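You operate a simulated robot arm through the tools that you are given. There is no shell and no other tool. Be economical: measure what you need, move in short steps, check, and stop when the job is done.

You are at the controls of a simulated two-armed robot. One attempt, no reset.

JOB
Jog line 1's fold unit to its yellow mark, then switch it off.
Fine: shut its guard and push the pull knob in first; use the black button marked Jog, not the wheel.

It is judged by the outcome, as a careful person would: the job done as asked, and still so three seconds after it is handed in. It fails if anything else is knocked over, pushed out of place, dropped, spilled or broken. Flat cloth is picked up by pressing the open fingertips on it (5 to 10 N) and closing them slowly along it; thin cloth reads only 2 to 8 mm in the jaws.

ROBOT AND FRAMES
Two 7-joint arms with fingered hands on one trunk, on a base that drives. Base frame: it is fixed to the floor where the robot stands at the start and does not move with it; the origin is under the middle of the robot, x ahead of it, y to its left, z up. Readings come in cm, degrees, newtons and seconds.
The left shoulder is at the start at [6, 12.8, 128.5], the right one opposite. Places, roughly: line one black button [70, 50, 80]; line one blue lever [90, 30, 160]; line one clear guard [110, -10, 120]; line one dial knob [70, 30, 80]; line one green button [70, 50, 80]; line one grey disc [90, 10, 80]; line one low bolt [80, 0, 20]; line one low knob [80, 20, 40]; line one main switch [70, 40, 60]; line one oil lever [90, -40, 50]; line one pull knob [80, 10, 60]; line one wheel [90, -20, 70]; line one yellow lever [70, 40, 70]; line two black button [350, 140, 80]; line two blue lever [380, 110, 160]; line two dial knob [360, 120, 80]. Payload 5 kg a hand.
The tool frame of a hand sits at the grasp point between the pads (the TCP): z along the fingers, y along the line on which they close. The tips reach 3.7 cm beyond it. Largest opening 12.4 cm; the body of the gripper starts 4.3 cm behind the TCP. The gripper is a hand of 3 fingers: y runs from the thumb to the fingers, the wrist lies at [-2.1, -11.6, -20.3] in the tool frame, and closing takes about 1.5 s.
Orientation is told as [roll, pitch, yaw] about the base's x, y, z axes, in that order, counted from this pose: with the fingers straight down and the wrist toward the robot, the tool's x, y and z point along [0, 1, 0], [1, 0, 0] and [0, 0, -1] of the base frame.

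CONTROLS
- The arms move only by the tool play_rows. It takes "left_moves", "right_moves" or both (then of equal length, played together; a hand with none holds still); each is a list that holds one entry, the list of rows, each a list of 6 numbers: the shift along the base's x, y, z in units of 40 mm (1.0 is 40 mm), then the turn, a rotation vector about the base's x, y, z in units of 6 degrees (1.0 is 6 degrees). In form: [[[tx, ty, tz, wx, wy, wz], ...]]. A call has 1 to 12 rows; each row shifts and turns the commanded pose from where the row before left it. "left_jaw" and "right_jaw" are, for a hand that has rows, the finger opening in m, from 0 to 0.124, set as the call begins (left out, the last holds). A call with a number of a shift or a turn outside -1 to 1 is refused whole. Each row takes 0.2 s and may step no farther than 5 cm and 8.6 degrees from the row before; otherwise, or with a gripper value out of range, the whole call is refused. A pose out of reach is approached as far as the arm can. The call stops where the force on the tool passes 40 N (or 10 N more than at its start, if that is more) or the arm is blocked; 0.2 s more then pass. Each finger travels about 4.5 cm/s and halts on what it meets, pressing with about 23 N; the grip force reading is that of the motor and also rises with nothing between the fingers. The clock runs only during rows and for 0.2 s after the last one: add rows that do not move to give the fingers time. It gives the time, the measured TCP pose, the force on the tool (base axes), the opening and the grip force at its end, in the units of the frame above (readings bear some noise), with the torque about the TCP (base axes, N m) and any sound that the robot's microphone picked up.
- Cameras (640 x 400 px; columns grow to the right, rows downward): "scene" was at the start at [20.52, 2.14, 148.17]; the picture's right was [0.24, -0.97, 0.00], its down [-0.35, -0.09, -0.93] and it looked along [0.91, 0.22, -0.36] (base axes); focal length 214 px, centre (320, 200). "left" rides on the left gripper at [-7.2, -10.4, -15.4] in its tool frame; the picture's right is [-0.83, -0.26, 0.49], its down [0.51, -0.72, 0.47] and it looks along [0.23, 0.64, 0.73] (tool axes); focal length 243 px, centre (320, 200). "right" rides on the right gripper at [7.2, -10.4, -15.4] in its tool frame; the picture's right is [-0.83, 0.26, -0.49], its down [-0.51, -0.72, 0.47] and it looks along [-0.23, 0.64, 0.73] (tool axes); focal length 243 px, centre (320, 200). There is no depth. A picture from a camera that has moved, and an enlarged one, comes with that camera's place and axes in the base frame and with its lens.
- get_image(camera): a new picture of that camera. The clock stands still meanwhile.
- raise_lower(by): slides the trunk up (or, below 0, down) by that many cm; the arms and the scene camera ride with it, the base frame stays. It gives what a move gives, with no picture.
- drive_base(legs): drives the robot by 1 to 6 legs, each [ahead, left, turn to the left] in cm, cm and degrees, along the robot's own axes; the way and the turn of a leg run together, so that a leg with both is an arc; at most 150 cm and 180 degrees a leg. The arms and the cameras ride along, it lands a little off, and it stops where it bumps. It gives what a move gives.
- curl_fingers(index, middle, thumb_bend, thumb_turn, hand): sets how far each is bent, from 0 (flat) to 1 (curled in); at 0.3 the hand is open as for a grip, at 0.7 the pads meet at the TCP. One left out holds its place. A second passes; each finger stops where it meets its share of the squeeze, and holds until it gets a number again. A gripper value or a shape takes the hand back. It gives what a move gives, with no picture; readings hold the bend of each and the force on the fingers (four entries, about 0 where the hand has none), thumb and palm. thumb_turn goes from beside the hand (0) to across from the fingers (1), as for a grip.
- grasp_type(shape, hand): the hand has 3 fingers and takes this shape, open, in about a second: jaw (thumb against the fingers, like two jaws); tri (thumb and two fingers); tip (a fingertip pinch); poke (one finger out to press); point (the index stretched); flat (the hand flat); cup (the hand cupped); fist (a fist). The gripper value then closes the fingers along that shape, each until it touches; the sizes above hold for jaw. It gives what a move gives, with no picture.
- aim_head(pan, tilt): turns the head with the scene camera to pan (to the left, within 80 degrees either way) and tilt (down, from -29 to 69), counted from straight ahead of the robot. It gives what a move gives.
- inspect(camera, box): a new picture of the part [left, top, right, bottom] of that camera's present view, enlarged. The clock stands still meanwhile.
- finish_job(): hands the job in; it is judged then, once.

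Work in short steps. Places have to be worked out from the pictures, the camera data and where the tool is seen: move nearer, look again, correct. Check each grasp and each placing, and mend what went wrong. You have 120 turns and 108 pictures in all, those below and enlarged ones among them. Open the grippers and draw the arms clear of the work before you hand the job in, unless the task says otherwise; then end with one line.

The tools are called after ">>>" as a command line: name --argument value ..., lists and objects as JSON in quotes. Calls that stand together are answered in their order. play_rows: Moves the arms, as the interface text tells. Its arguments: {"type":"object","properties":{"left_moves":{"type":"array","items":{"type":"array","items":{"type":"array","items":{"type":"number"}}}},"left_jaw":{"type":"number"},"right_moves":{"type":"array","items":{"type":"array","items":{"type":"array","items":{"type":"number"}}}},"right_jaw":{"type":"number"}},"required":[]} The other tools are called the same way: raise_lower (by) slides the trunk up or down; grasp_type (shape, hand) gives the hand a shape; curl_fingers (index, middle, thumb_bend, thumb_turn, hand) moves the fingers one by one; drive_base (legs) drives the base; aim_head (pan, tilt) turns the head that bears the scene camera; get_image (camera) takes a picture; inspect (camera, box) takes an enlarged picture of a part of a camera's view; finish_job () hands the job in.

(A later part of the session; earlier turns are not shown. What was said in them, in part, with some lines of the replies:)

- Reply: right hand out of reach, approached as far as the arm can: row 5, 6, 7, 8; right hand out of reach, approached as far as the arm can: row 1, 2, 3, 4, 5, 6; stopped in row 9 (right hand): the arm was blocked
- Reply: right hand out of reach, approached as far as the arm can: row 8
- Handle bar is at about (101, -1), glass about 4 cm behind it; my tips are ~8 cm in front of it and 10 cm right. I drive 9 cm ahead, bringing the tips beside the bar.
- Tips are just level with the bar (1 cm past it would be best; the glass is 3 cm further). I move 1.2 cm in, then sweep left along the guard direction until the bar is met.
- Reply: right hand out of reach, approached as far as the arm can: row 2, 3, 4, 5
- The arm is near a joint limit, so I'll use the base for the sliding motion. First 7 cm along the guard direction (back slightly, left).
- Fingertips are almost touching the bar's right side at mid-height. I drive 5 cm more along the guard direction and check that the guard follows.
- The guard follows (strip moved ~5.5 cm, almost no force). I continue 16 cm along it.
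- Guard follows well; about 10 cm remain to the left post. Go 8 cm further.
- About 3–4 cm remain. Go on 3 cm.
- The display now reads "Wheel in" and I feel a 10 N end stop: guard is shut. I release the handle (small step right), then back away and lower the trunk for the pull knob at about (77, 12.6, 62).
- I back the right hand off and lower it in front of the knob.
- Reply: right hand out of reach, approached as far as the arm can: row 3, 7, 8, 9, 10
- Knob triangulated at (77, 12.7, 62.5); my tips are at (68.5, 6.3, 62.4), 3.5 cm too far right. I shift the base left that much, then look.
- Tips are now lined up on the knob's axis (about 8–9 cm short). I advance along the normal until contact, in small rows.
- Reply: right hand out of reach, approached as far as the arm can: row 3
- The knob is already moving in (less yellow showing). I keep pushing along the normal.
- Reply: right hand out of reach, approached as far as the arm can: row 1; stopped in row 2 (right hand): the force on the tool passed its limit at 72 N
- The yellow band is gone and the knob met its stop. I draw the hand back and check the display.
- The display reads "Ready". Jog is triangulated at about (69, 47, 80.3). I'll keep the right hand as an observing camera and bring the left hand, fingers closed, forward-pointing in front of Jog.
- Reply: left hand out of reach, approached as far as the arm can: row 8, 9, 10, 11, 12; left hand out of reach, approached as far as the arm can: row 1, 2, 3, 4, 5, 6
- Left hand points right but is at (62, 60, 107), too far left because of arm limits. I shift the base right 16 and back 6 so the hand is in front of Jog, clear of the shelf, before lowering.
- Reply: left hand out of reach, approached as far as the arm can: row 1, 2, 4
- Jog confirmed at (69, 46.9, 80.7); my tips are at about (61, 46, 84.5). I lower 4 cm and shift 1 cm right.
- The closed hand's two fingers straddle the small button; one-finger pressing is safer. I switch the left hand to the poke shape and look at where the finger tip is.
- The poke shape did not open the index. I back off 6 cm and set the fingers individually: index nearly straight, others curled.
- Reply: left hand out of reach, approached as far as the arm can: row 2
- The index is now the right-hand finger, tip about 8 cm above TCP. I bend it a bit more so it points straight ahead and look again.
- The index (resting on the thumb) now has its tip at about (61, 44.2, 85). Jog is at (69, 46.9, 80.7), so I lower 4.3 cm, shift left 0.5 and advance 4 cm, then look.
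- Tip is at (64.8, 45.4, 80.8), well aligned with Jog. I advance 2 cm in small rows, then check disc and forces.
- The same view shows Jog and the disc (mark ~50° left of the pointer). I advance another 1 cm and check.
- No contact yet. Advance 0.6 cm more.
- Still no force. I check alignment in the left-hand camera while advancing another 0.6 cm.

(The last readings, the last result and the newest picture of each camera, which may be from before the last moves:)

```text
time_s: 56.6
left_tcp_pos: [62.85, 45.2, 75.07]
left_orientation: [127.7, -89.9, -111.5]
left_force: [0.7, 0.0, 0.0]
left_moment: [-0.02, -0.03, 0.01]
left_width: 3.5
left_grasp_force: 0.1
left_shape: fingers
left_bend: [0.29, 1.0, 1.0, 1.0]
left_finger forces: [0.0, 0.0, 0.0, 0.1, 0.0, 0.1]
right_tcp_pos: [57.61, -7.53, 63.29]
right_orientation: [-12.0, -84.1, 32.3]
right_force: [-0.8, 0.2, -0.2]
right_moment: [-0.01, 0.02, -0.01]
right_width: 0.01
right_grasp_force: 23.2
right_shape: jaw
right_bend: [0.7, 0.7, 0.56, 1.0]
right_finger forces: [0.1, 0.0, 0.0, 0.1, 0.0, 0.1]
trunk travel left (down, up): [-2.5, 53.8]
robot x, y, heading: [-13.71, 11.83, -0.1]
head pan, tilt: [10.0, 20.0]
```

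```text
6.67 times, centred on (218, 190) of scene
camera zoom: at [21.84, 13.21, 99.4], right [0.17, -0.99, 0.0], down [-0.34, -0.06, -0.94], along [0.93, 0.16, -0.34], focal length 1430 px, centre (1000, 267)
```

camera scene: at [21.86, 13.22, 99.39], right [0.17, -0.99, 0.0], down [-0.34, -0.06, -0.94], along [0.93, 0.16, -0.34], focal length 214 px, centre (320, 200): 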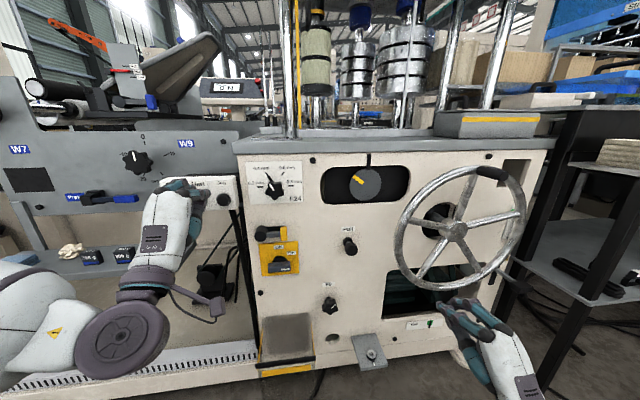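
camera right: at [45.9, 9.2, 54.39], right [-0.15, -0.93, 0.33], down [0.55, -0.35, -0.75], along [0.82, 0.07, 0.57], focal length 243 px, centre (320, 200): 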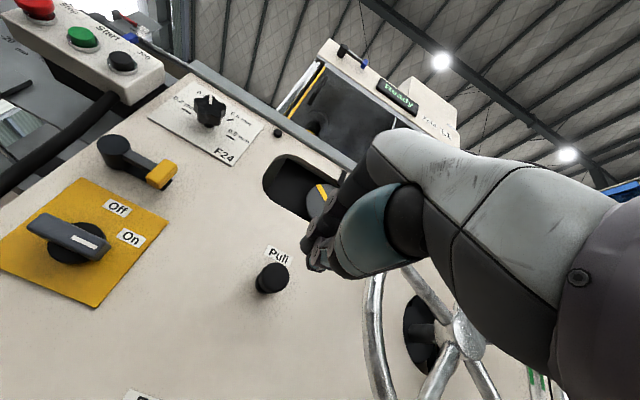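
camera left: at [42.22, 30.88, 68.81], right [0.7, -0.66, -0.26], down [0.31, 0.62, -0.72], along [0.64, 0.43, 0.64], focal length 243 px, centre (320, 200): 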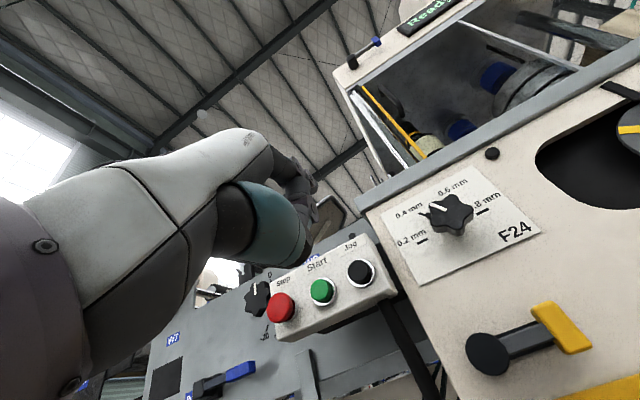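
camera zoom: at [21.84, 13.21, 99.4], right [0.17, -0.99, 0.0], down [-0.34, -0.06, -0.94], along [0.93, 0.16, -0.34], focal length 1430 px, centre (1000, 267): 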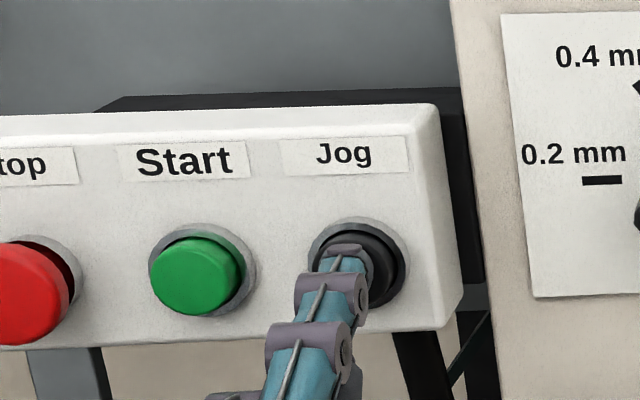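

The fingertip is at the button, just left of centre. I advance 0.6 cm with a slight shift right.

>>> play_rows --left_moves '[[[0.16, -0.06, 0, 0, 0, 0]]]'

>>> inspect --camera "scene" --box '[170, 140, 410, 240]'

```text
time_s: 57.0
left_tcp_pos: [63.57, 45.01, 74.89]
left_orientation: [144.9, -89.8, -128.6]
left_force: [-0.4, 0.2, -0.3]
left_moment: [0.0, 0.03, 0.02]
left_width: 3.44
left_grasp_force: 0.1
left_shape: fingers
left_bend: [0.29, 1.0, 1.0, 1.0]
left_finger forces: [0.0, 0.0, 0.0, 0.0, 0.1, 0.0]
right_tcp_pos: [57.58, -7.41, 63.29]
right_orientation: [-11.9, -84.1, 32.3]
right_force: [0.0, 0.6, 0.4]
right_moment: [-0.02, -0.03, 0.01]
right_width: 0.02
right_grasp_force: 22.5
right_shape: jaw
right_bend: [0.7, 0.7, 0.56, 1.0]
right_finger forces: [0.0, 0.0, 0.1, 0.0, 0.0, 0.1]
trunk travel left (down, up): [-2.5, 53.8]
robot x, y, heading: [-13.55, 11.62, -0.4]
head pan, tilt: [10.0, 20.0]
```

```text
2.67 times, centred on (290, 190) of scene
camera zoom: at [21.85, 13.21, 99.4], right [0.17, -0.99, 0.0], down [-0.34, -0.06, -0.94], along [0.93, 0.16, -0.34], focal length 572 px, centre (400, 227)
```

zoom: 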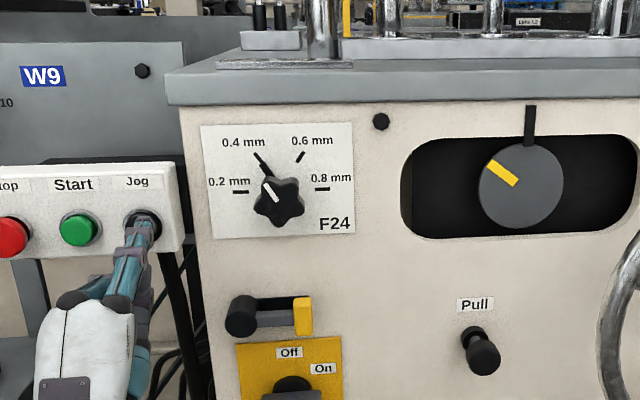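

Still free; continue 0.5 cm.

>>> play_rows --left_moves '[[[0.12, 0.035, 0, 0, 0, 0]]]'

>>> inspect --camera "scene" --box '[170, 140, 410, 240]'

```text
time_s: 57.4
left_tcp_pos: [64.03, 45.03, 74.93]
left_orientation: [157.4, -89.9, -141.3]
left_force: [-1.3, 0.1, -0.5]
left_moment: [0.01, -0.02, 0.01]
left_width: 3.47
left_grasp_force: 0.2
left_shape: fingers
left_bend: [0.29, 1.0, 1.0, 1.0]
left_finger forces: [0.5, 0.0, 0.1, 0.0, 0.0, 0.0]
right_tcp_pos: [57.59, -7.44, 63.28]
right_orientation: [-12.0, -84.1, 32.3]
right_force: [0.2, 0.1, -0.3]
right_moment: [-0.01, -0.02, -0.01]
right_width: 0.0
right_grasp_force: 23.2
right_shape: jaw
right_bend: [0.7, 0.7, 0.56, 1.0]
right_finger forces: [0.0, 0.0, 0.0, 0.1, 0.0, 0.0]
trunk travel left (down, up): [-2.5, 53.8]
robot x, y, heading: [-13.18, 11.68, -0.0]
head pan, tilt: [10.0, 20.0]
```

```text
2.67 times, centred on (290, 190) of scene
camera zoom: at [21.83, 13.21, 99.4], right [0.17, -0.99, 0.0], down [-0.34, -0.06, -0.94], along [0.93, 0.16, -0.34], focal length 572 px, centre (400, 227)
```

zoom: 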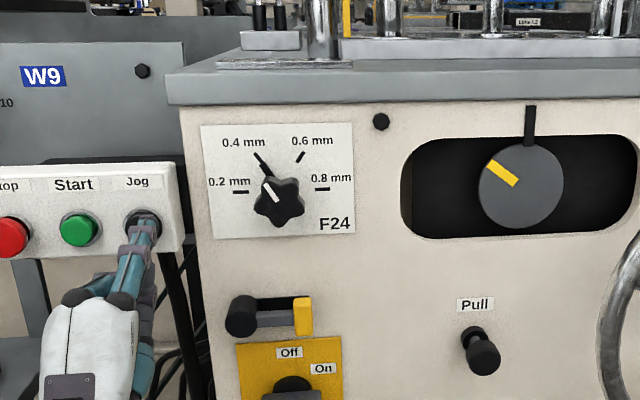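

Index force now 0.5 N: first contact. Press 0.3 cm further.

>>> play_rows --left_moves '[[[0.08, 0.024, 0, 0, 0, 0]]]'

>>> inspect --camera "scene" --box '[170, 140, 410, 240]'

```text
time_s: 57.8
left_tcp_pos: [64.29, 45.02, 74.91]
left_orientation: [154.9, -89.8, -138.7]
left_force: [-1.9, -1.3, -0.4]
left_moment: [0.02, -0.1, -0.02]
left_width: 3.45
left_grasp_force: 0.8
left_shape: fingers
left_bend: [0.29, 1.0, 1.0, 1.0]
left_finger forces: [1.7, 0.0, 0.0, 0.0, 0.0, 0.0]
right_tcp_pos: [57.65, -7.58, 63.34]
right_orientation: [-12.0, -84.1, 32.3]
right_force: [0.8, 0.5, 0.3]
right_moment: [0.03, 0.0, 0.01]
right_width: 0.0
right_grasp_force: 23.1
right_shape: jaw
right_bend: [0.7, 0.7, 0.56, 1.0]
right_finger forces: [0.0, 0.1, 0.0, 0.0, 0.0, 0.0]
trunk travel left (down, up): [-2.5, 53.8]
robot x, y, heading: [-13.22, 11.75, -0.2]
head pan, tilt: [10.0, 20.0]
```

```text
2.67 times, centred on (290, 190) of scene
camera zoom: at [21.82, 13.21, 99.41], right [0.17, -0.99, 0.0], down [-0.34, -0.06, -0.94], along [0.93, 0.16, -0.34], focal length 572 px, centre (400, 227)
```

zoom: 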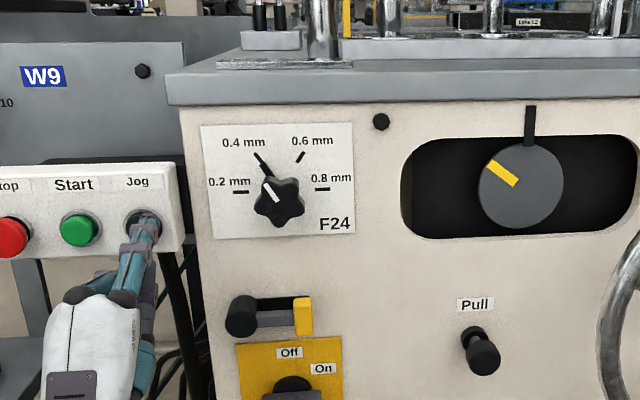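

1.7 N, spring-loaded; disc not yet moving. Another 0.3 cm.

>>> play_rows --left_moves '[[[0.08, 0.024, 0, 0, 0, 0]]]'

>>> inspect --camera "scene" --box '[290, 150, 418, 230]'

```text
time_s: 58.2
left_tcp_pos: [64.58, 45.15, 74.99]
left_orientation: [153.4, -89.9, -137.3]
left_force: [-2.8, -1.0, -0.9]
left_moment: [0.05, -0.15, -0.09]
left_width: 3.48
left_grasp_force: 1.4
left_shape: fingers
left_bend: [0.29, 1.0, 1.0, 1.0]
left_finger forces: [3.2, 0.1, 0.0, 0.0, 0.0, 0.0]
right_tcp_pos: [57.61, -7.56, 63.35]
right_orientation: [-12.0, -84.2, 32.3]
right_force: [0.3, -0.3, -0.6]
right_moment: [-0.01, -0.02, -0.03]
right_width: 0.0
right_grasp_force: 22.9
right_shape: jaw
right_bend: [0.7, 0.7, 0.56, 1.0]
right_finger forces: [0.0, 0.0, 0.0, 0.0, 0.0, 0.0]
trunk travel left (down, up): [-2.5, 53.8]
robot x, y, heading: [-13.4, 12.12, -0.2]
head pan, tilt: [10.0, 20.0]
heard: click
```

```text
5.00 times, centred on (354, 190) of scene
camera zoom: at [21.81, 13.21, 99.41], right [0.17, -0.99, 0.0], down [-0.34, -0.06, -0.94], along [0.93, 0.16, -0.34], focal length 1072 px, centre (150, 250)
```

zoom: 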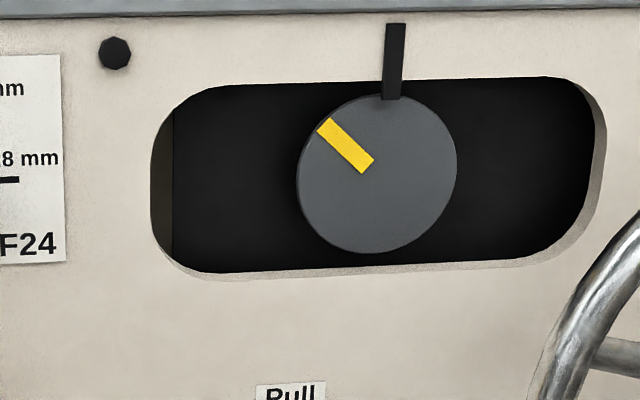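

A click: the jog is running (mark about 46° left now, moved ~5°). I hold for one idle row to measure the speed.

>>> play_rows --left_moves '[[[0, 0, 0, 0, 0, 0]]]'

>>> inspect --camera "scene" --box '[290, 150, 418, 230]'

```text
time_s: 58.6
left_tcp_pos: [64.65, 45.28, 74.98]
left_orientation: [150.5, -89.9, -134.3]
left_force: [-3.6, -0.3, -0.4]
left_moment: [0.07, -0.19, -0.02]
left_width: 3.49
left_grasp_force: 1.2
left_shape: fingers
left_bend: [0.29, 1.0, 1.0, 1.0]
left_finger forces: [3.2, 0.0, 0.0, 0.1, 0.0, 0.0]
right_tcp_pos: [57.61, -7.51, 63.4]
right_orientation: [-12.1, -84.2, 32.4]
right_force: [0.3, 0.5, -0.1]
right_moment: [0.01, -0.04, -0.02]
right_width: 0.0
right_grasp_force: 23.1
right_shape: jaw
right_bend: [0.7, 0.7, 0.56, 1.0]
right_finger forces: [0.0, 0.0, 0.1, 0.1, 0.1, 0.0]
trunk travel left (down, up): [-2.5, 53.8]
robot x, y, heading: [-13.64, 11.87, -0.2]
head pan, tilt: [10.0, 20.0]
```

```text
5.00 times, centred on (354, 190) of scene
camera zoom: at [21.81, 13.21, 99.41], right [0.17, -0.99, 0.0], down [-0.34, -0.06, -0.94], along [0.93, 0.16, -0.34], focal length 1072 px, centre (150, 250)
```

zoom: 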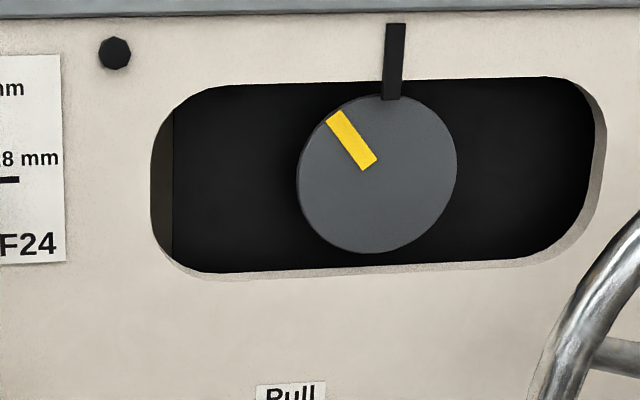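

Speed ≈ 20°/s; mark now ~38° left in view. The scene view is oblique, so I check whether the right-hand camera sees disc and pointer head-on.

>>> get_image --camera "right"

```text
41 pictures are left
camera right: at [39.84, -6.51, 54.38], right [-0.15, -0.93, 0.33], down [0.55, -0.35, -0.75], along [0.82, 0.07, 0.57], focal length 243 px, centre (320, 200)
```

right: 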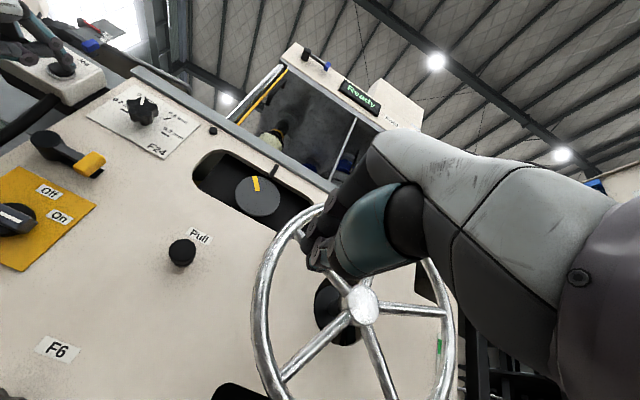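

>>> inspect --camera "right" --box '[200, 140, 328, 220]'

```text
5.00 times, centred on (264, 180) of right
camera zoom: at [39.84, -6.51, 54.38], right [-0.15, -0.93, 0.33], down [0.55, -0.35, -0.75], along [0.82, 0.07, 0.57], focal length 1213 px, centre (600, 300)
```

zoom: 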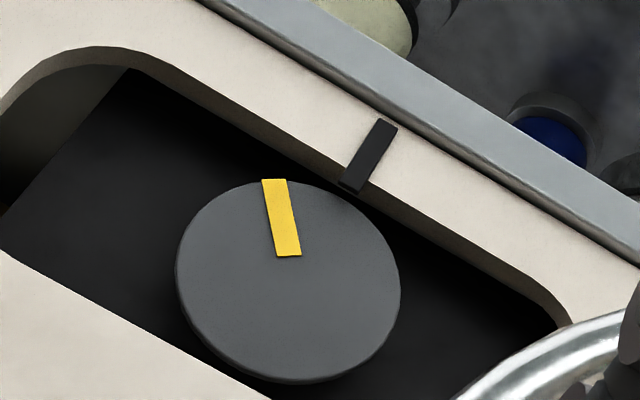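

Both views give about 39° left to go, speed about 19°/s. I hold 4 idle rows (1.0 s) and measure again.

>>> play_rows --left_moves '[[[0, 0, 0, 0, 0, 0], [0, 0, 0, 0, 0, 0], [0, 0, 0, 0, 0, 0], [0, 0, 0, 0, 0, 0]]]'

>>> inspect --camera "scene" --box '[290, 150, 418, 230]'

>>> inspect --camera "right" --box '[200, 140, 328, 220]'

```text
time_s: 59.6
left_tcp_pos: [64.51, 45.24, 74.97]
left_orientation: [150.5, -89.9, -134.3]
left_force: [-2.7, -1.3, -0.5]
left_moment: [0.04, -0.14, -0.03]
left_width: 3.45
left_grasp_force: 1.3
left_shape: fingers
left_bend: [0.29, 1.0, 1.0, 1.0]
left_finger forces: [3.1, 0.1, 0.0, 0.1, 0.0, 0.1]
right_tcp_pos: [57.57, -7.45, 63.39]
right_orientation: [-12.1, -84.1, 32.3]
right_force: [0.6, 0.2, -0.1]
right_moment: [0.04, 0.02, -0.03]
right_width: 0.0
right_grasp_force: 23.0
right_shape: jaw
right_bend: [0.7, 0.7, 0.56, 1.0]
right_finger forces: [0.1, 0.1, 0.0, 0.1, 0.0, 0.0]
trunk travel left (down, up): [-2.5, 53.8]
robot x, y, heading: [-13.51, 11.65, -0.1]
head pan, tilt: [10.0, 20.0]
```

```text
5.00 times, centred on (354, 190) of scene
camera zoom: at [21.82, 13.21, 99.41], right [0.17, -0.99, 0.0], down [-0.34, -0.06, -0.94], along [0.93, 0.16, -0.34], focal length 1072 px, centre (150, 250)
```

zoom: 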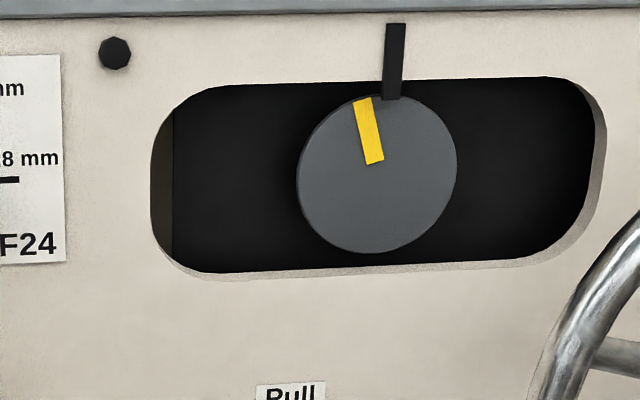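

```text
5.00 times, centred on (264, 180) of right
camera zoom: at [39.84, -6.51, 54.38], right [-0.15, -0.93, 0.33], down [0.55, -0.35, -0.75], along [0.82, 0.07, 0.57], focal length 1213 px, centre (600, 300)
```

zoom: 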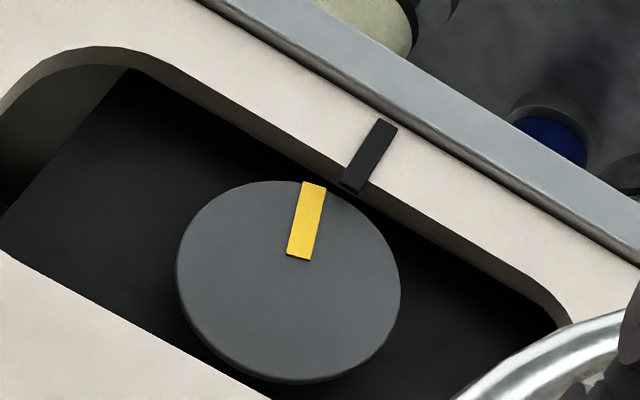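

About 16° to go (≈0.75 s). One more idle row (0.4 s total), then measure before the final release.

>>> play_rows --left_moves '[[[0, 0, 0, 0, 0, 0]]]'

>>> inspect --camera "scene" --box '[290, 150, 418, 230]'

>>> inspect --camera "right" --box '[200, 140, 328, 220]'

```text
time_s: 60.0
left_tcp_pos: [64.63, 45.08, 74.84]
left_orientation: [151.0, -89.9, -135.0]
left_force: [-2.0, -0.8, -1.4]
left_moment: [0.05, -0.17, -0.03]
left_width: 3.48
left_grasp_force: 2.1
left_shape: fingers
left_bend: [0.29, 1.0, 1.0, 1.0]
left_finger forces: [3.2, 0.0, 0.0, 0.0, 0.0, 0.0]
right_tcp_pos: [57.53, -7.46, 63.46]
right_orientation: [-12.1, -84.1, 32.4]
right_force: [-0.3, -0.7, -1.1]
right_moment: [0.01, 0.02, -0.01]
right_width: 0.02
right_grasp_force: 23.2
right_shape: jaw
right_bend: [0.7, 0.7, 0.56, 1.0]
right_finger forces: [0.0, 0.1, 0.0, 0.0, 0.0, 0.0]
trunk travel left (down, up): [-2.5, 53.8]
robot x, y, heading: [-13.35, 12.09, 0.3]
head pan, tilt: [10.0, 20.0]
```

```text
5.00 times, centred on (354, 190) of scene
camera zoom: at [21.82, 13.21, 99.41], right [0.17, -0.99, 0.0], down [-0.34, -0.06, -0.94], along [0.93, 0.16, -0.34], focal length 1072 px, centre (150, 250)
```

zoom: 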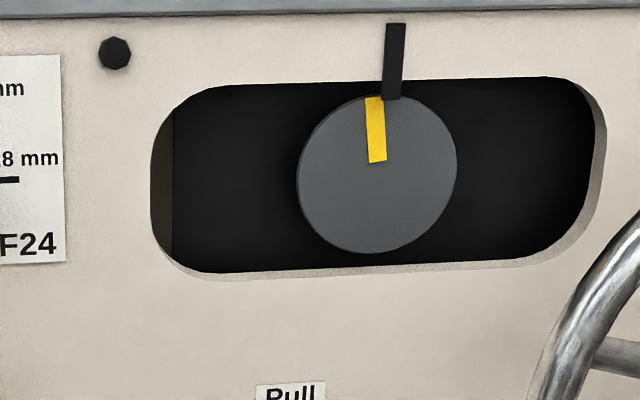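

```text
5.00 times, centred on (264, 180) of right
camera zoom: at [39.84, -6.51, 54.38], right [-0.15, -0.93, 0.33], down [0.55, -0.35, -0.75], along [0.82, 0.07, 0.57], focal length 1213 px, centre (600, 300)
```

zoom: 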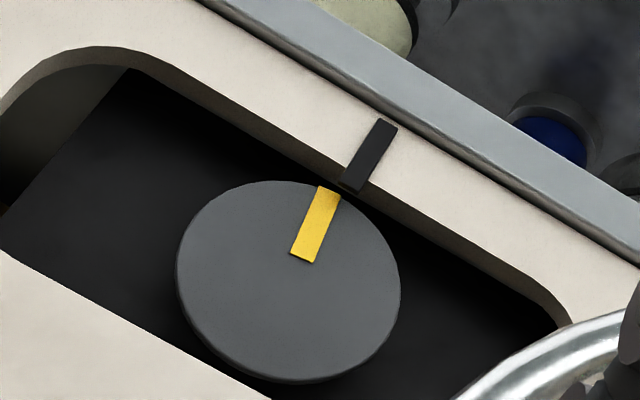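

About 8.5° remain (≈0.42 s). I do one idle row, a slow 0.3 cm retreat row, then a faster retreat, so the button releases at about 0.4 s.

>>> play_rows --left_moves '[[[0, 0, 0, 0, 0, 0], [-0.08, -0.024, 0, 0, 0, 0], [-0.5, -0.15, 0, 0, 0, 0]]]'

>>> inspect --camera "scene" --box '[290, 150, 418, 230]'

>>> inspect --camera "right" --box '[200, 140, 328, 220]'

```text
time_s: 60.8
left_tcp_pos: [62.28, 44.62, 75.03]
left_orientation: [161.6, -89.8, -145.3]
left_force: [-1.2, 0.3, 0.6]
left_moment: [0.01, 0.0, 0.02]
left_width: 3.47
left_grasp_force: 0.1
left_shape: fingers
left_bend: [0.29, 1.0, 1.0, 1.0]
left_finger forces: [0.0, 0.0, 0.0, 0.1, 0.1, 0.1]
right_tcp_pos: [57.53, -7.45, 63.42]
right_orientation: [-12.1, -84.1, 32.4]
right_force: [0.4, 0.3, 0.6]
right_moment: [0.02, 0.01, -0.01]
right_width: 0.01
right_grasp_force: 23.0
right_shape: jaw
right_bend: [0.7, 0.7, 0.56, 1.0]
right_finger forces: [0.0, 0.0, 0.0, 0.0, 0.1, 0.0]
trunk travel left (down, up): [-2.5, 53.8]
robot x, y, heading: [-13.69, 11.59, -0.2]
head pan, tilt: [10.0, 20.0]
```

```text
5.00 times, centred on (354, 190) of scene
camera zoom: at [21.81, 13.21, 99.41], right [0.17, -0.99, 0.0], down [-0.34, -0.06, -0.94], along [0.93, 0.16, -0.34], focal length 1072 px, centre (150, 250)
```

zoom: 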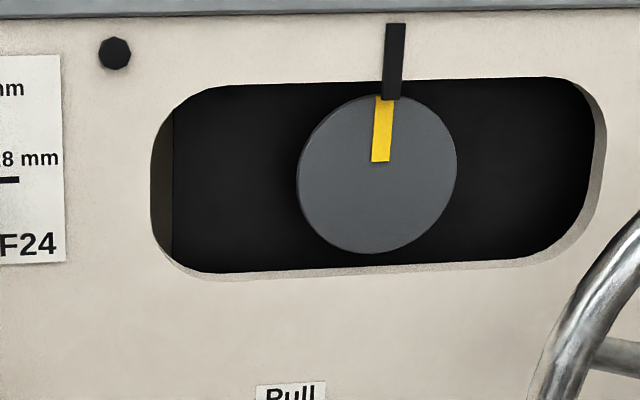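

```text
5.00 times, centred on (264, 180) of right
camera zoom: at [39.83, -6.51, 54.39], right [-0.15, -0.93, 0.33], down [0.55, -0.35, -0.75], along [0.82, 0.07, 0.57], focal length 1213 px, centre (600, 300)
```

zoom: 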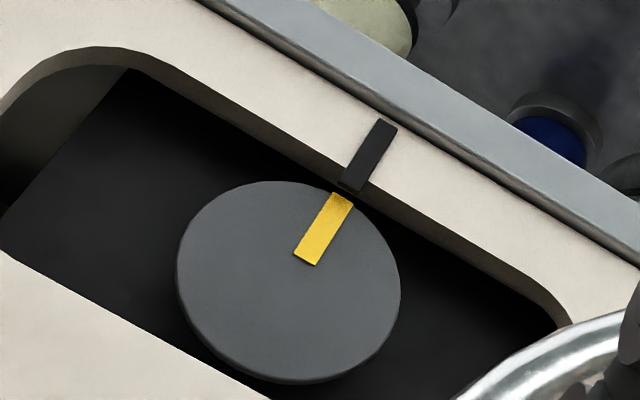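

The mark is in line with the pointer in both views and the jog has stopped. Now the main switch: I look closely at it and the lever above it.

>>> inspect --camera "scene" --box '[240, 215, 320, 285]'

>>> inspect --camera "right" --box '[0, 110, 120, 270]'

>>> get_image --camera "left"

```text
5.71 times, centred on (280, 250) of scene
camera zoom: at [21.81, 13.21, 99.41], right [0.17, -0.99, 0.0], down [-0.34, -0.06, -0.94], along [0.93, 0.16, -0.34], focal length 1226 px, centre (549, -86)
```

zoom: 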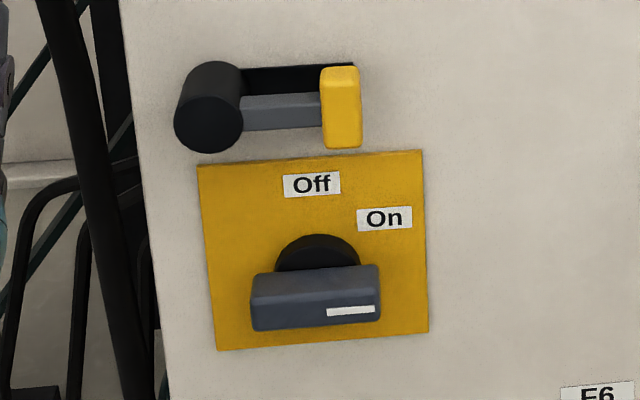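

```text
2.50 times, centred on (60, 190) of right
camera zoom: at [39.83, -6.51, 54.39], right [-0.15, -0.93, 0.33], down [0.55, -0.35, -0.75], along [0.82, 0.07, 0.57], focal length 606 px, centre (970, 225)
```

zoom: 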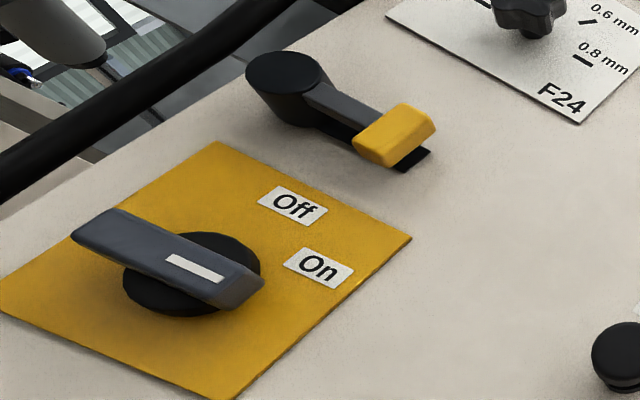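

```text
31 pictures are left
camera left: at [49.48, 33.33, 64.63], right [0.7, -0.66, -0.26], down [0.31, 0.62, -0.72], along [0.64, 0.43, 0.64], focal length 243 px, centre (320, 200)
```

left: 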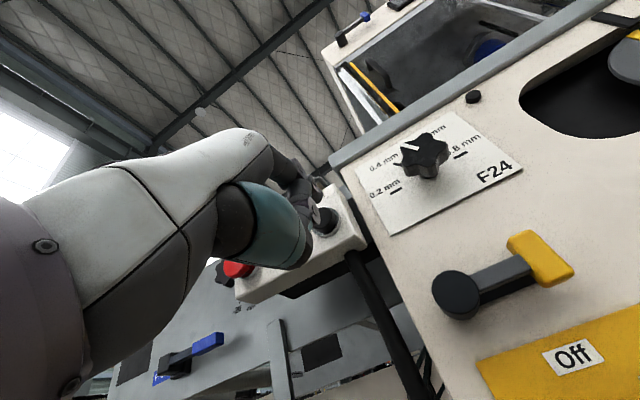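

The lever is separate; the switch handle (centre ≈ (75.5, 35.3, 57.5), right end at t 3.3 cm to the right) points right to On, Off is straight up. I'll push its right end up from below with the left index. First shift the base 16 cm right, then lower the left hand.

>>> drive_base --legs '[[-2, 0, 0], [0, -16, 0]]'

>>> play_rows --left_moves '[[[0, 0, -0.75, 0, 0, 0], [0, 0, -0.75, 0, 0, 0], [0, 0, -0.75, 0, 0, 0], [0, 0, -0.75, 0, 0, 0], [0, 0, -0.75, 0, 0, 0], [0, 0, -0.75, 0, 0, 0], [0, 0, -0.75, 0, 0, 0], [0, 0, -0.75, 0, 0, 0], [0, 0, -0.75, 0, 0, 0]]]'

>>> get_image --camera "scene"

>>> get_image --camera "left"

```text
time_s: 63.2
left_tcp_pos: [60.01, 28.77, 75.18]
left_orientation: [145.4, -90.0, -129.4]
left_force: [0.9, 0.7, 0.1]
left_moment: [-0.01, -0.01, 0.0]
left_width: 3.47
left_grasp_force: 0.0
left_shape: fingers
left_bend: [0.29, 1.0, 1.0, 1.0]
left_finger forces: [0.1, 0.0, 0.1, 0.0, 0.0, 0.0]
right_tcp_pos: [55.51, -23.16, 63.36]
right_orientation: [-12.0, -84.2, 32.3]
right_force: [-0.6, 0.3, -0.4]
right_moment: [0.03, -0.02, -0.02]
right_width: 0.0
right_grasp_force: 22.4
right_shape: jaw
right_bend: [0.7, 0.7, 0.56, 1.0]
right_finger forces: [0.1, 0.0, 0.0, 0.0, 0.1, 0.1]
trunk travel left (down, up): [-2.5, 53.8]
robot x, y, heading: [-15.83, -4.0, -0.1]
head pan, tilt: [10.0, 20.0]
```

```text
time_s: 65.2
left_tcp_pos: [60.29, 28.83, 48.01]
left_orientation: [161.1, -89.9, -144.8]
left_force: [-0.7, -0.8, -0.9]
left_moment: [-0.02, -0.01, -0.03]
left_width: 3.46
left_grasp_force: 0.0
left_shape: fingers
left_bend: [0.29, 1.0, 0.99, 1.0]
left_finger forces: [0.0, 0.0, 0.0, 0.0, 0.0, 0.0]
right_tcp_pos: [55.41, -23.24, 63.38]
right_orientation: [-12.1, -84.1, 32.3]
right_force: [-0.1, -0.1, -0.6]
right_moment: [-0.03, 0.0, 0.01]
right_width: 0.02
right_grasp_force: 22.8
right_shape: jaw
right_bend: [0.7, 0.7, 0.56, 1.0]
right_finger forces: [0.1, 0.0, 0.1, 0.0, 0.0, 0.0]
trunk travel left (down, up): [-2.5, 53.8]
robot x, y, heading: [-15.48, -3.52, -0.1]
head pan, tilt: [10.0, 20.0]
```

```text
30 pictures are left
camera scene: at [19.78, -2.54, 99.4], right [0.17, -0.99, 0.0], down [-0.34, -0.06, -0.94], along [0.93, 0.16, -0.34], focal length 214 px, centre (320, 200)
```

scene: 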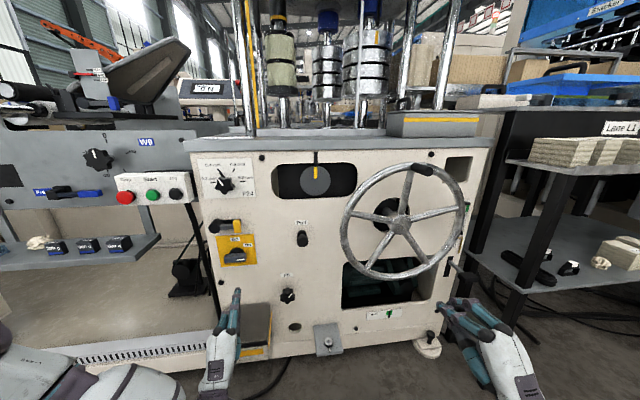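

```text
29 pictures are left
camera left: at [47.46, 17.53, 37.55], right [0.7, -0.66, -0.26], down [0.31, 0.62, -0.72], along [0.64, 0.43, 0.64], focal length 243 px, centre (320, 200)
```

left: 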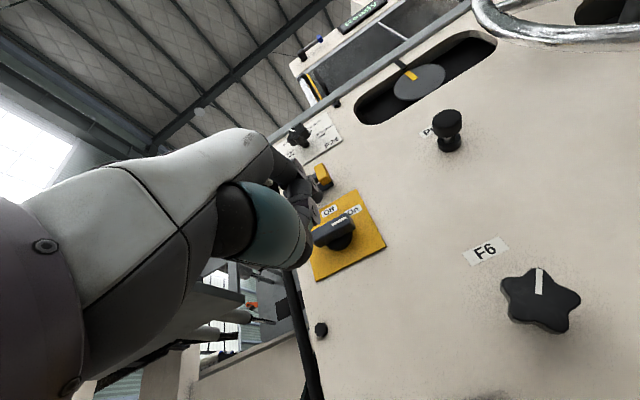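

The mark still lines up. Tip ≈ (65.5, 30, 52.5), below the handle level (handle bottom ≈ 56). I advance 7 cm along the normal and look closely.

>>> play_rows --left_moves '[[[0.56, 0.15, 0, 0, 0, 0], [0.56, 0.15, 0, 0, 0, 0], [0.56, 0.15, 0, 0, 0, 0]]]'

>>> inspect --camera "scene" --box '[190, 205, 290, 305]'

>>> inspect --camera "left" --box '[240, 120, 440, 320]'

```text
time_s: 66.0
left_tcp_pos: [66.9, 30.51, 47.91]
left_orientation: [159.8, -89.9, -143.7]
left_force: [0.3, 0.3, 0.7]
left_moment: [-0.04, -0.02, 0.01]
left_width: 3.47
left_grasp_force: 0.2
left_shape: fingers
left_bend: [0.29, 1.0, 0.99, 1.0]
left_finger forces: [0.0, 0.0, 0.1, 0.0, 0.0, 0.1]
right_tcp_pos: [55.59, -23.28, 63.37]
right_orientation: [-12.0, -84.2, 32.3]
right_force: [-0.1, 0.3, 0.2]
right_moment: [0.03, 0.01, -0.04]
right_width: 0.0
right_grasp_force: 23.3
right_shape: jaw
right_bend: [0.7, 0.7, 0.56, 1.0]
right_finger forces: [0.0, 0.0, 0.0, 0.1, 0.1, 0.0]
trunk travel left (down, up): [-2.5, 53.8]
robot x, y, heading: [-15.81, -3.88, -0.0]
head pan, tilt: [10.0, 20.0]
```

```text
4.00 times, centred on (240, 255) of scene
camera zoom: at [19.77, -2.56, 99.4], right [0.17, -0.99, 0.0], down [-0.34, -0.06, -0.94], along [0.93, 0.16, -0.34], focal length 858 px, centre (640, -20)
```

zoom: 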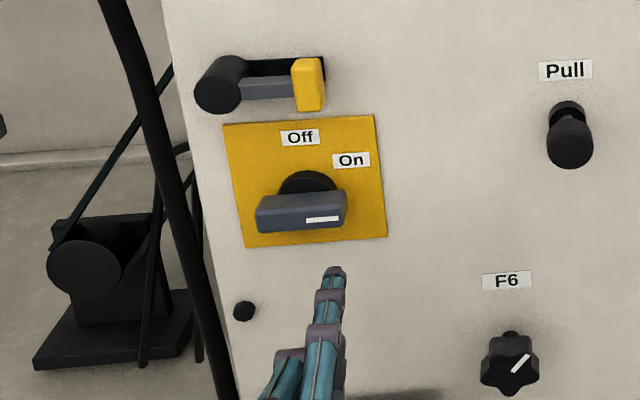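

```text
2.00 times, centred on (340, 220) of left
camera zoom: at [54.06, 19.39, 37.51], right [0.7, -0.66, -0.26], down [0.31, 0.62, -0.72], along [0.64, 0.42, 0.64], focal length 485 px, centre (280, 160)
```

zoom: 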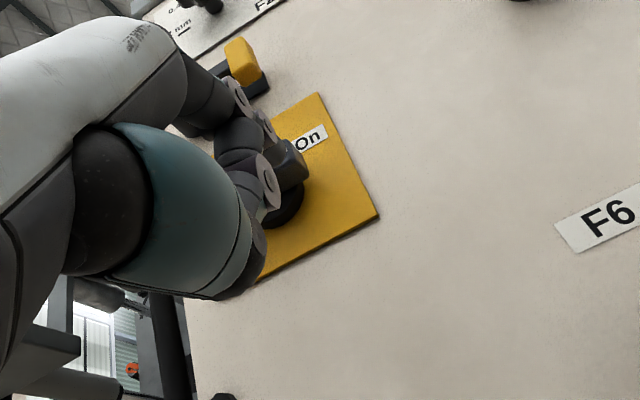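

Tip at (72.9, 32, 52.9), about 3 cm below the handle's right end. I go 3.3 cm further in, under the handle, then raise 2 cm to approach contact.

>>> play_rows --left_moves '[[[0.4, 0.12, 0, 0, 0, 0], [0.4, 0.12, 0, 0, 0, 0], [0, 0, 0.3, 0, 0, 0], [0, 0, 0.2, 0, 0, 0]]]'

>>> inspect --camera "scene" --box '[190, 205, 290, 305]'

```text
time_s: 67.0
left_tcp_pos: [70.04, 31.5, 50.01]
left_orientation: [111.2, -89.9, -95.2]
left_force: [-0.3, -2.5, -4.5]
left_moment: [0.15, 0.08, -0.04]
left_width: 3.32
left_grasp_force: 2.0
left_shape: fingers
left_bend: [0.31, 1.0, 0.99, 1.0]
left_finger forces: [4.8, 0.1, 0.0, 0.0, 0.0, 0.0]
right_tcp_pos: [55.45, -23.23, 63.42]
right_orientation: [-12.0, -84.1, 32.2]
right_force: [0.7, 0.8, -0.6]
right_moment: [-0.01, 0.01, -0.02]
right_width: 0.0
right_grasp_force: 22.8
right_shape: jaw
right_bend: [0.7, 0.7, 0.56, 1.0]
right_finger forces: [0.0, 0.0, 0.0, 0.0, 0.1, 0.0]
trunk travel left (down, up): [-2.5, 53.8]
robot x, y, heading: [-15.66, -4.07, -0.2]
head pan, tilt: [10.0, 20.0]
```

```text
4.00 times, centred on (240, 255) of scene
camera zoom: at [19.78, -2.57, 99.4], right [0.17, -0.99, 0.0], down [-0.34, -0.06, -0.94], along [0.93, 0.16, -0.34], focal length 858 px, centre (640, -20)
```

zoom: 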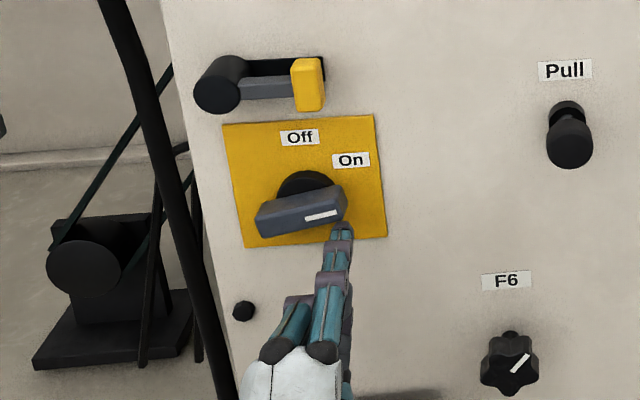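

The handle is turning (~12°) with ~5 N. I follow the arc: upward with slight right, to about 60°.

>>> play_rows --left_moves '[[[0.026, -0.09, 0.24, 0, 0, 0], [0, 0.014, 0.21, 0, 0, 0], [0, 0.014, 0.21, 0, 0, 0]]]'

>>> inspect --camera "scene" --box '[190, 205, 290, 305]'

```text
time_s: 67.8
left_tcp_pos: [70.16, 31.19, 52.66]
left_orientation: [162.6, -90.0, -146.4]
left_force: [-0.3, -0.4, -1.1]
left_moment: [0.03, 0.0, -0.01]
left_width: 3.4
left_grasp_force: 0.6
left_shape: fingers
left_bend: [0.31, 1.0, 0.99, 1.0]
left_finger forces: [0.4, 0.0, 0.1, 0.0, 0.1, 0.1]
right_tcp_pos: [55.57, -23.22, 63.39]
right_orientation: [-12.1, -84.1, 32.4]
right_force: [-0.7, -0.4, -0.8]
right_moment: [0.0, 0.02, 0.02]
right_width: 0.0
right_grasp_force: 22.5
right_shape: jaw
right_bend: [0.7, 0.7, 0.56, 1.0]
right_finger forces: [0.0, 0.0, 0.0, 0.1, 0.0, 0.0]
trunk travel left (down, up): [-2.5, 53.8]
robot x, y, heading: [-15.72, -3.88, -0.5]
head pan, tilt: [10.0, 20.0]
```

```text
4.00 times, centred on (240, 255) of scene
camera zoom: at [19.75, -2.56, 99.41], right [0.17, -0.99, 0.0], down [-0.34, -0.06, -0.94], along [0.93, 0.16, -0.34], focal length 858 px, centre (640, -20)
```

zoom: 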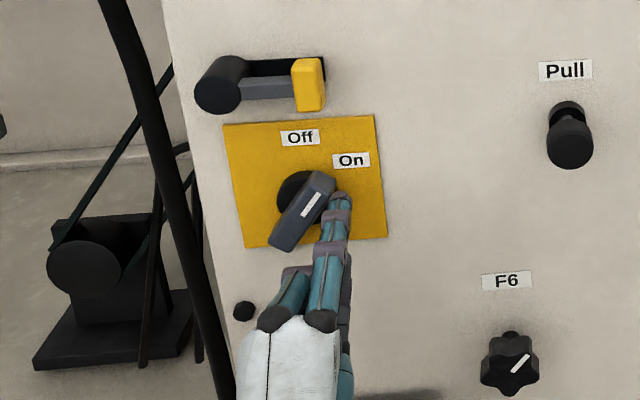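

Handle is at ~60°. I continue up and left to bring it upright.

>>> play_rows --left_moves '[[[-0.035, 0.12, 0.175, 0, 0, 0], [-0.035, 0.12, 0.175, 0, 0, 0], [-0.04, 0.14, 0.05, 0, 0, 0]]]'

>>> inspect --camera "scene" --box '[190, 205, 290, 305]'

```text
time_s: 68.6
left_tcp_pos: [69.75, 32.83, 54.21]
left_orientation: [146.4, -89.9, -130.3]
left_force: [-0.1, -0.1, -0.4]
left_moment: [0.02, -0.03, 0.02]
left_width: 3.37
left_grasp_force: 0.1
left_shape: fingers
left_bend: [0.31, 1.0, 0.99, 1.0]
left_finger forces: [0.1, 0.0, 0.0, 0.0, 0.1, 0.0]
right_tcp_pos: [55.54, -23.19, 63.51]
right_orientation: [-12.1, -84.2, 32.3]
right_force: [0.1, -0.9, 0.2]
right_moment: [0.04, 0.0, 0.0]
right_width: 0.0
right_grasp_force: 23.1
right_shape: jaw
right_bend: [0.7, 0.7, 0.56, 1.0]
right_finger forces: [0.0, 0.1, 0.0, 0.0, 0.1, 0.0]
trunk travel left (down, up): [-2.5, 53.8]
robot x, y, heading: [-15.65, -4.0, 0.1]
head pan, tilt: [10.0, 20.0]
```

```text
4.00 times, centred on (240, 255) of scene
camera zoom: at [19.75, -2.55, 99.41], right [0.17, -0.99, 0.0], down [-0.34, -0.06, -0.94], along [0.93, 0.16, -0.34], focal length 858 px, centre (640, -20)
```

zoom: 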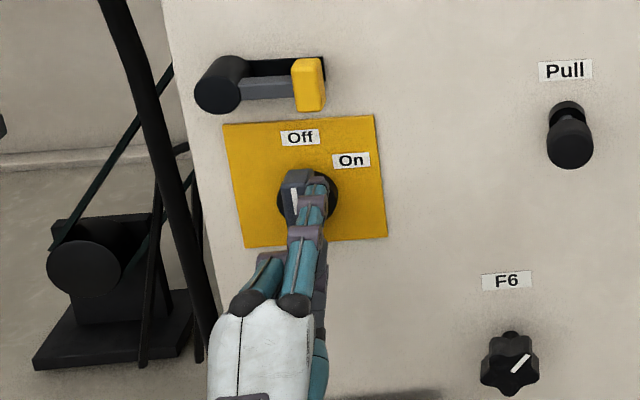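

The handle looks about upright. I nudge 0.6 cm more left, then draw the hand straight back and check.

>>> play_rows --left_moves '[[[-0.025, 0.08, 0, 0, 0, 0], [-0.02, 0.07, 0, 0, 0, 0]]]'

>>> play_rows --left_moves '[[[0.03, -0.1, 0, 0, 0, 0], [-0.8, -0.24, 0, 0, 0, 0], [-0.8, -0.24, 0, 0, 0, 0], [-0.8, -0.24, -0.2, 0, 0, 0], [0, 0, -0.6, 0, 0, 0]]]'

>>> inspect --camera "scene" --box '[190, 205, 290, 305]'

>>> get_image --camera "left"

```text
time_s: 69.2
left_tcp_pos: [69.65, 33.37, 54.27]
left_orientation: [125.4, -89.9, -109.4]
left_force: [-1.6, -9.3, -1.1]
left_moment: [0.51, -0.05, -0.29]
left_width: 3.36
left_grasp_force: 3.9
left_shape: fingers
left_bend: [0.31, 1.0, 0.99, 1.0]
left_finger forces: [8.3, 0.0, 0.0, 0.0, 0.0, 0.0]
right_tcp_pos: [55.6, -23.38, 63.45]
right_orientation: [-11.8, -84.2, 31.9]
right_force: [0.0, 0.4, -0.6]
right_moment: [-0.04, -0.02, 0.01]
right_width: 0.03
right_grasp_force: 22.7
right_shape: jaw
right_bend: [0.7, 0.7, 0.56, 1.0]
right_finger forces: [0.0, 0.1, 0.0, 0.0, 0.0, 0.0]
trunk travel left (down, up): [-2.5, 53.8]
robot x, y, heading: [-15.71, -4.04, -0.0]
head pan, tilt: [10.0, 20.0]
```

```text
time_s: 70.4
left_tcp_pos: [59.87, 30.03, 51.29]
left_orientation: [150.9, -90.0, -134.8]
left_force: [0.3, -0.5, 0.5]
left_moment: [0.02, 0.0, 0.06]
left_width: 3.38
left_grasp_force: 0.0
left_shape: fingers
left_bend: [0.31, 1.0, 0.99, 1.0]
left_finger forces: [0.1, 0.0, 0.0, 0.0, 0.0, 0.1]
right_tcp_pos: [55.47, -23.34, 63.36]
right_orientation: [-12.1, -84.1, 32.3]
right_force: [0.3, 0.3, -0.4]
right_moment: [0.0, 0.02, 0.03]
right_width: 0.0
right_grasp_force: 22.9
right_shape: jaw
right_bend: [0.7, 0.7, 0.56, 1.0]
right_finger forces: [0.0, 0.0, 0.0, 0.0, 0.0, 0.0]
trunk travel left (down, up): [-2.5, 53.8]
robot x, y, heading: [-16.02, -3.67, -0.3]
head pan, tilt: [10.0, 20.0]
```

```text
4.00 times, centred on (240, 255) of scene
camera zoom: at [19.78, -2.53, 99.4], right [0.17, -0.99, 0.0], down [-0.34, -0.06, -0.94], along [0.93, 0.16, -0.34], focal length 858 px, centre (640, -20)
```

zoom: 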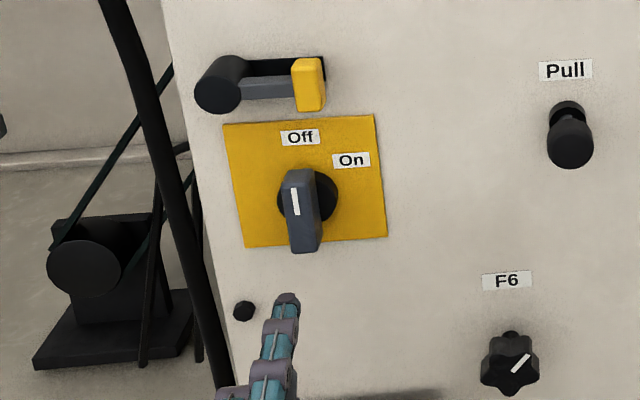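

```text
22 pictures are left
camera left: at [47.21, 18.83, 40.83], right [0.7, -0.66, -0.26], down [0.31, 0.62, -0.72], along [0.64, 0.43, 0.64], focal length 243 px, centre (320, 200)
```

left: 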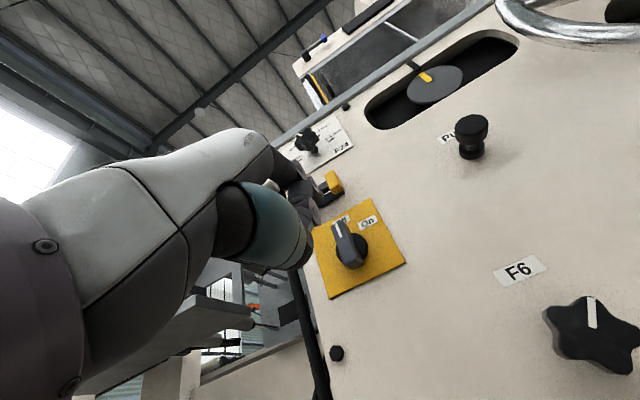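

The switch is upright at Off against its stop and the display is dark. I drive back, open both hands, and take a last look.

>>> drive_base --legs '[[-25, 0, 0]]'

>>> grasp_type --hand "left" --shape "jaw"

>>> grasp_type --hand "right" --shape "jaw"

>>> play_rows --left_moves '[[[0, 0, 0, 0, 0, 0], [0, 0, 0, 0, 0, 0], [0, 0, 0, 0, 0, 0], [0, 0, 0, 0, 0, 0], [0, 0, 0, 0, 0, 0], [0, 0, 0, 0, 0, 0], [0, 0, 0, 0, 0, 0]]]' --right_moves '[[[0, 0, 0, 0, 0, 0], [0, 0, 0, 0, 0, 0], [0, 0, 0, 0, 0, 0], [0, 0, 0, 0, 0, 0], [0, 0, 0, 0, 0, 0], [0, 0, 0, 0, 0, 0], [0, 0, 0, 0, 0, 0]]]' --left_jaw 0.12 --right_jaw 0.12

>>> raise_lower --by 30

>>> get_image --camera "scene"

>>> inspect --camera "scene" --box '[200, 80, 440, 300]'

```text
time_s: 72.2
left_tcp_pos: [35.07, 29.84, 51.23]
left_orientation: [155.9, -89.8, -139.9]
left_force: [-0.4, 0.2, -1.2]
left_moment: [-0.02, 0.03, 0.0]
left_width: 3.4
left_grasp_force: 0.1
left_shape: fingers
left_bend: [0.31, 1.0, 0.99, 1.0]
left_finger forces: [0.0, 0.0, 0.0, 0.0, 0.0, 0.1]
right_tcp_pos: [30.44, -23.42, 63.48]
right_orientation: [-12.2, -84.3, 32.2]
right_force: [-0.2, -0.4, -0.3]
right_moment: [-0.02, 0.01, 0.01]
right_width: 0.0
right_grasp_force: 22.7
right_shape: jaw
right_bend: [0.7, 0.7, 0.56, 1.0]
right_finger forces: [0.0, 0.1, 0.0, 0.1, 0.2, 0.0]
trunk travel left (down, up): [-2.5, 53.8]
robot x, y, heading: [-40.67, -3.77, -0.6]
head pan, tilt: [10.0, 20.0]
```

```text
time_s: 73.1
left_tcp_pos: [35.14, 29.75, 51.23]
left_orientation: [150.6, -89.9, -134.7]
left_force: [-0.8, 0.5, -0.1]
left_moment: [0.01, 0.01, 0.03]
left_width: 12.32
left_grasp_force: 0.0
left_shape: jaw
left_bend: [0.3, 0.3, 0.3, 0.98]
left_finger forces: [0.0, 0.0, 0.0, 0.1, 0.0, 0.0]
right_tcp_pos: [30.54, -23.42, 63.34]
right_orientation: [-12.1, -84.1, 32.2]
right_force: [-0.2, -0.2, -0.2]
right_moment: [-0.01, -0.02, 0.01]
right_width: 0.0
right_grasp_force: 22.6
right_shape: jaw
right_bend: [0.7, 0.7, 0.56, 1.0]
right_finger forces: [0.1, 0.0, 0.0, 0.0, 0.0, 0.0]
trunk travel left (down, up): [-2.5, 53.8]
robot x, y, heading: [-40.63, -3.85, -0.6]
head pan, tilt: [10.0, 20.0]
```

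```text
time_s: 74.0
left_tcp_pos: [35.27, 29.64, 51.34]
left_orientation: [150.1, -89.9, -134.2]
left_force: [-0.2, -0.6, -0.2]
left_moment: [0.0, -0.01, -0.03]
left_width: 12.37
left_grasp_force: 0.1
left_shape: jaw
left_bend: [0.3, 0.3, 0.3, 0.98]
left_finger forces: [0.0, 0.0, 0.1, 0.0, 0.0, 0.1]
right_tcp_pos: [30.46, -23.4, 63.39]
right_orientation: [-12.0, -84.0, 32.0]
right_force: [0.3, 0.5, 0.4]
right_moment: [-0.02, -0.04, 0.0]
right_width: 12.4
right_grasp_force: 0.2
right_shape: jaw
right_bend: [0.3, 0.3, 0.3, 0.98]
right_finger forces: [0.0, 0.1, 0.0, 0.1, 0.0, 0.1]
trunk travel left (down, up): [-2.5, 53.8]
robot x, y, heading: [-40.42, -3.97, -0.2]
head pan, tilt: [10.0, 20.0]
```

```text
time_s: 75.6
left_tcp_pos: [35.16, 29.75, 51.27]
left_orientation: [149.9, -89.9, -133.7]
left_force: [-0.4, -0.1, -0.7]
left_moment: [-0.02, -0.06, 0.0]
left_width: 12.0
left_grasp_force: 0.1
left_shape: jaw
left_bend: [0.31, 0.3, 0.31, 0.98]
left_finger forces: [0.0, 0.1, 0.1, 0.0, 0.0, 0.0]
right_tcp_pos: [30.57, -23.4, 63.37]
right_orientation: [-12.2, -84.2, 32.1]
right_force: [0.5, 0.1, -0.9]
right_moment: [0.01, 0.01, -0.02]
right_width: 12.04
right_grasp_force: 0.0
right_shape: jaw
right_bend: [0.31, 0.3, 0.3, 0.98]
right_finger forces: [0.0, 0.0, 0.1, 0.0, 0.1, 0.0]
trunk travel left (down, up): [-2.5, 53.8]
robot x, y, heading: [-40.54, -3.8, -0.5]
head pan, tilt: [10.0, 20.0]
```

```text
time_s: 78.6
left_tcp_pos: [35.23, 29.84, 81.25]
left_orientation: [147.3, -89.9, -131.3]
left_force: [0.0, 0.2, 0.2]
left_moment: [-0.03, -0.01, 0.01]
left_width: 12.04
left_grasp_force: 0.1
left_shape: jaw
left_bend: [0.31, 0.3, 0.31, 0.98]
left_finger forces: [0.2, 0.0, 0.0, 0.1, 0.0, 0.0]
right_tcp_pos: [30.55, -23.48, 93.41]
right_orientation: [-11.7, -84.1, 31.9]
right_force: [0.0, -0.8, -0.2]
right_moment: [0.0, 0.03, 0.0]
right_width: 12.05
right_grasp_force: 0.1
right_shape: jaw
right_bend: [0.31, 0.3, 0.3, 0.98]
right_finger forces: [0.0, 0.0, 0.0, 0.0, 0.0, 0.1]
trunk travel left (down, up): [-32.5, 23.8]
robot x, y, heading: [-40.77, -3.46, -0.5]
head pan, tilt: [10.0, 20.0]
```

```text
21 pictures are left
camera scene: at [-15.01, -2.49, 132.02], right [0.17, -0.99, 0.0], down [-0.34, -0.06, -0.94], along [0.93, 0.16, -0.34], focal length 214 px, centre (320, 200)
```

scene: 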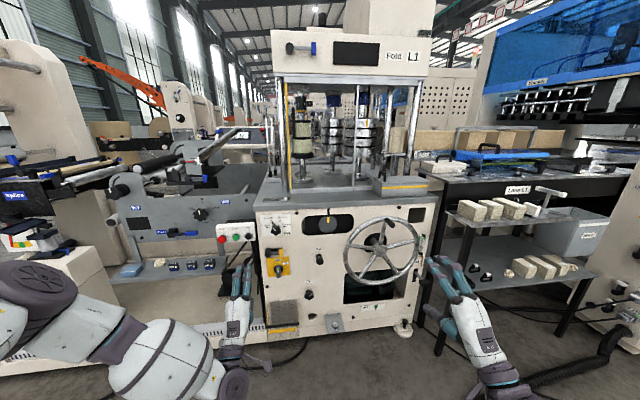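

```text
1.82 times, centred on (320, 190) of scene
camera zoom: at [-15.01, -2.49, 132.02], right [0.17, -0.99, 0.0], down [-0.34, -0.06, -0.94], along [0.93, 0.16, -0.34], focal length 390 px, centre (320, 218)
```

zoom: 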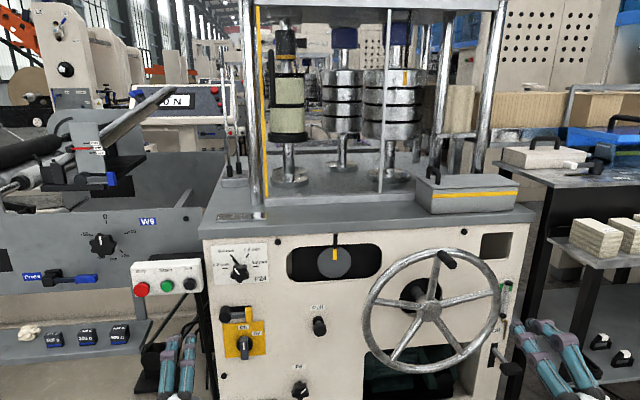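

The guard is shut, the knob is in, the mark is on the pointer, the switch is at Off and the display is dark. Both hands are open and clear, so I hand it in.

>>> finish_job

```text
The job is handed in.
```

Line 1's fold unit is jogged to its yellow mark and switched off, with the guard shut and the pull knob pushed in first. I used the black Jog button, not the wheel.
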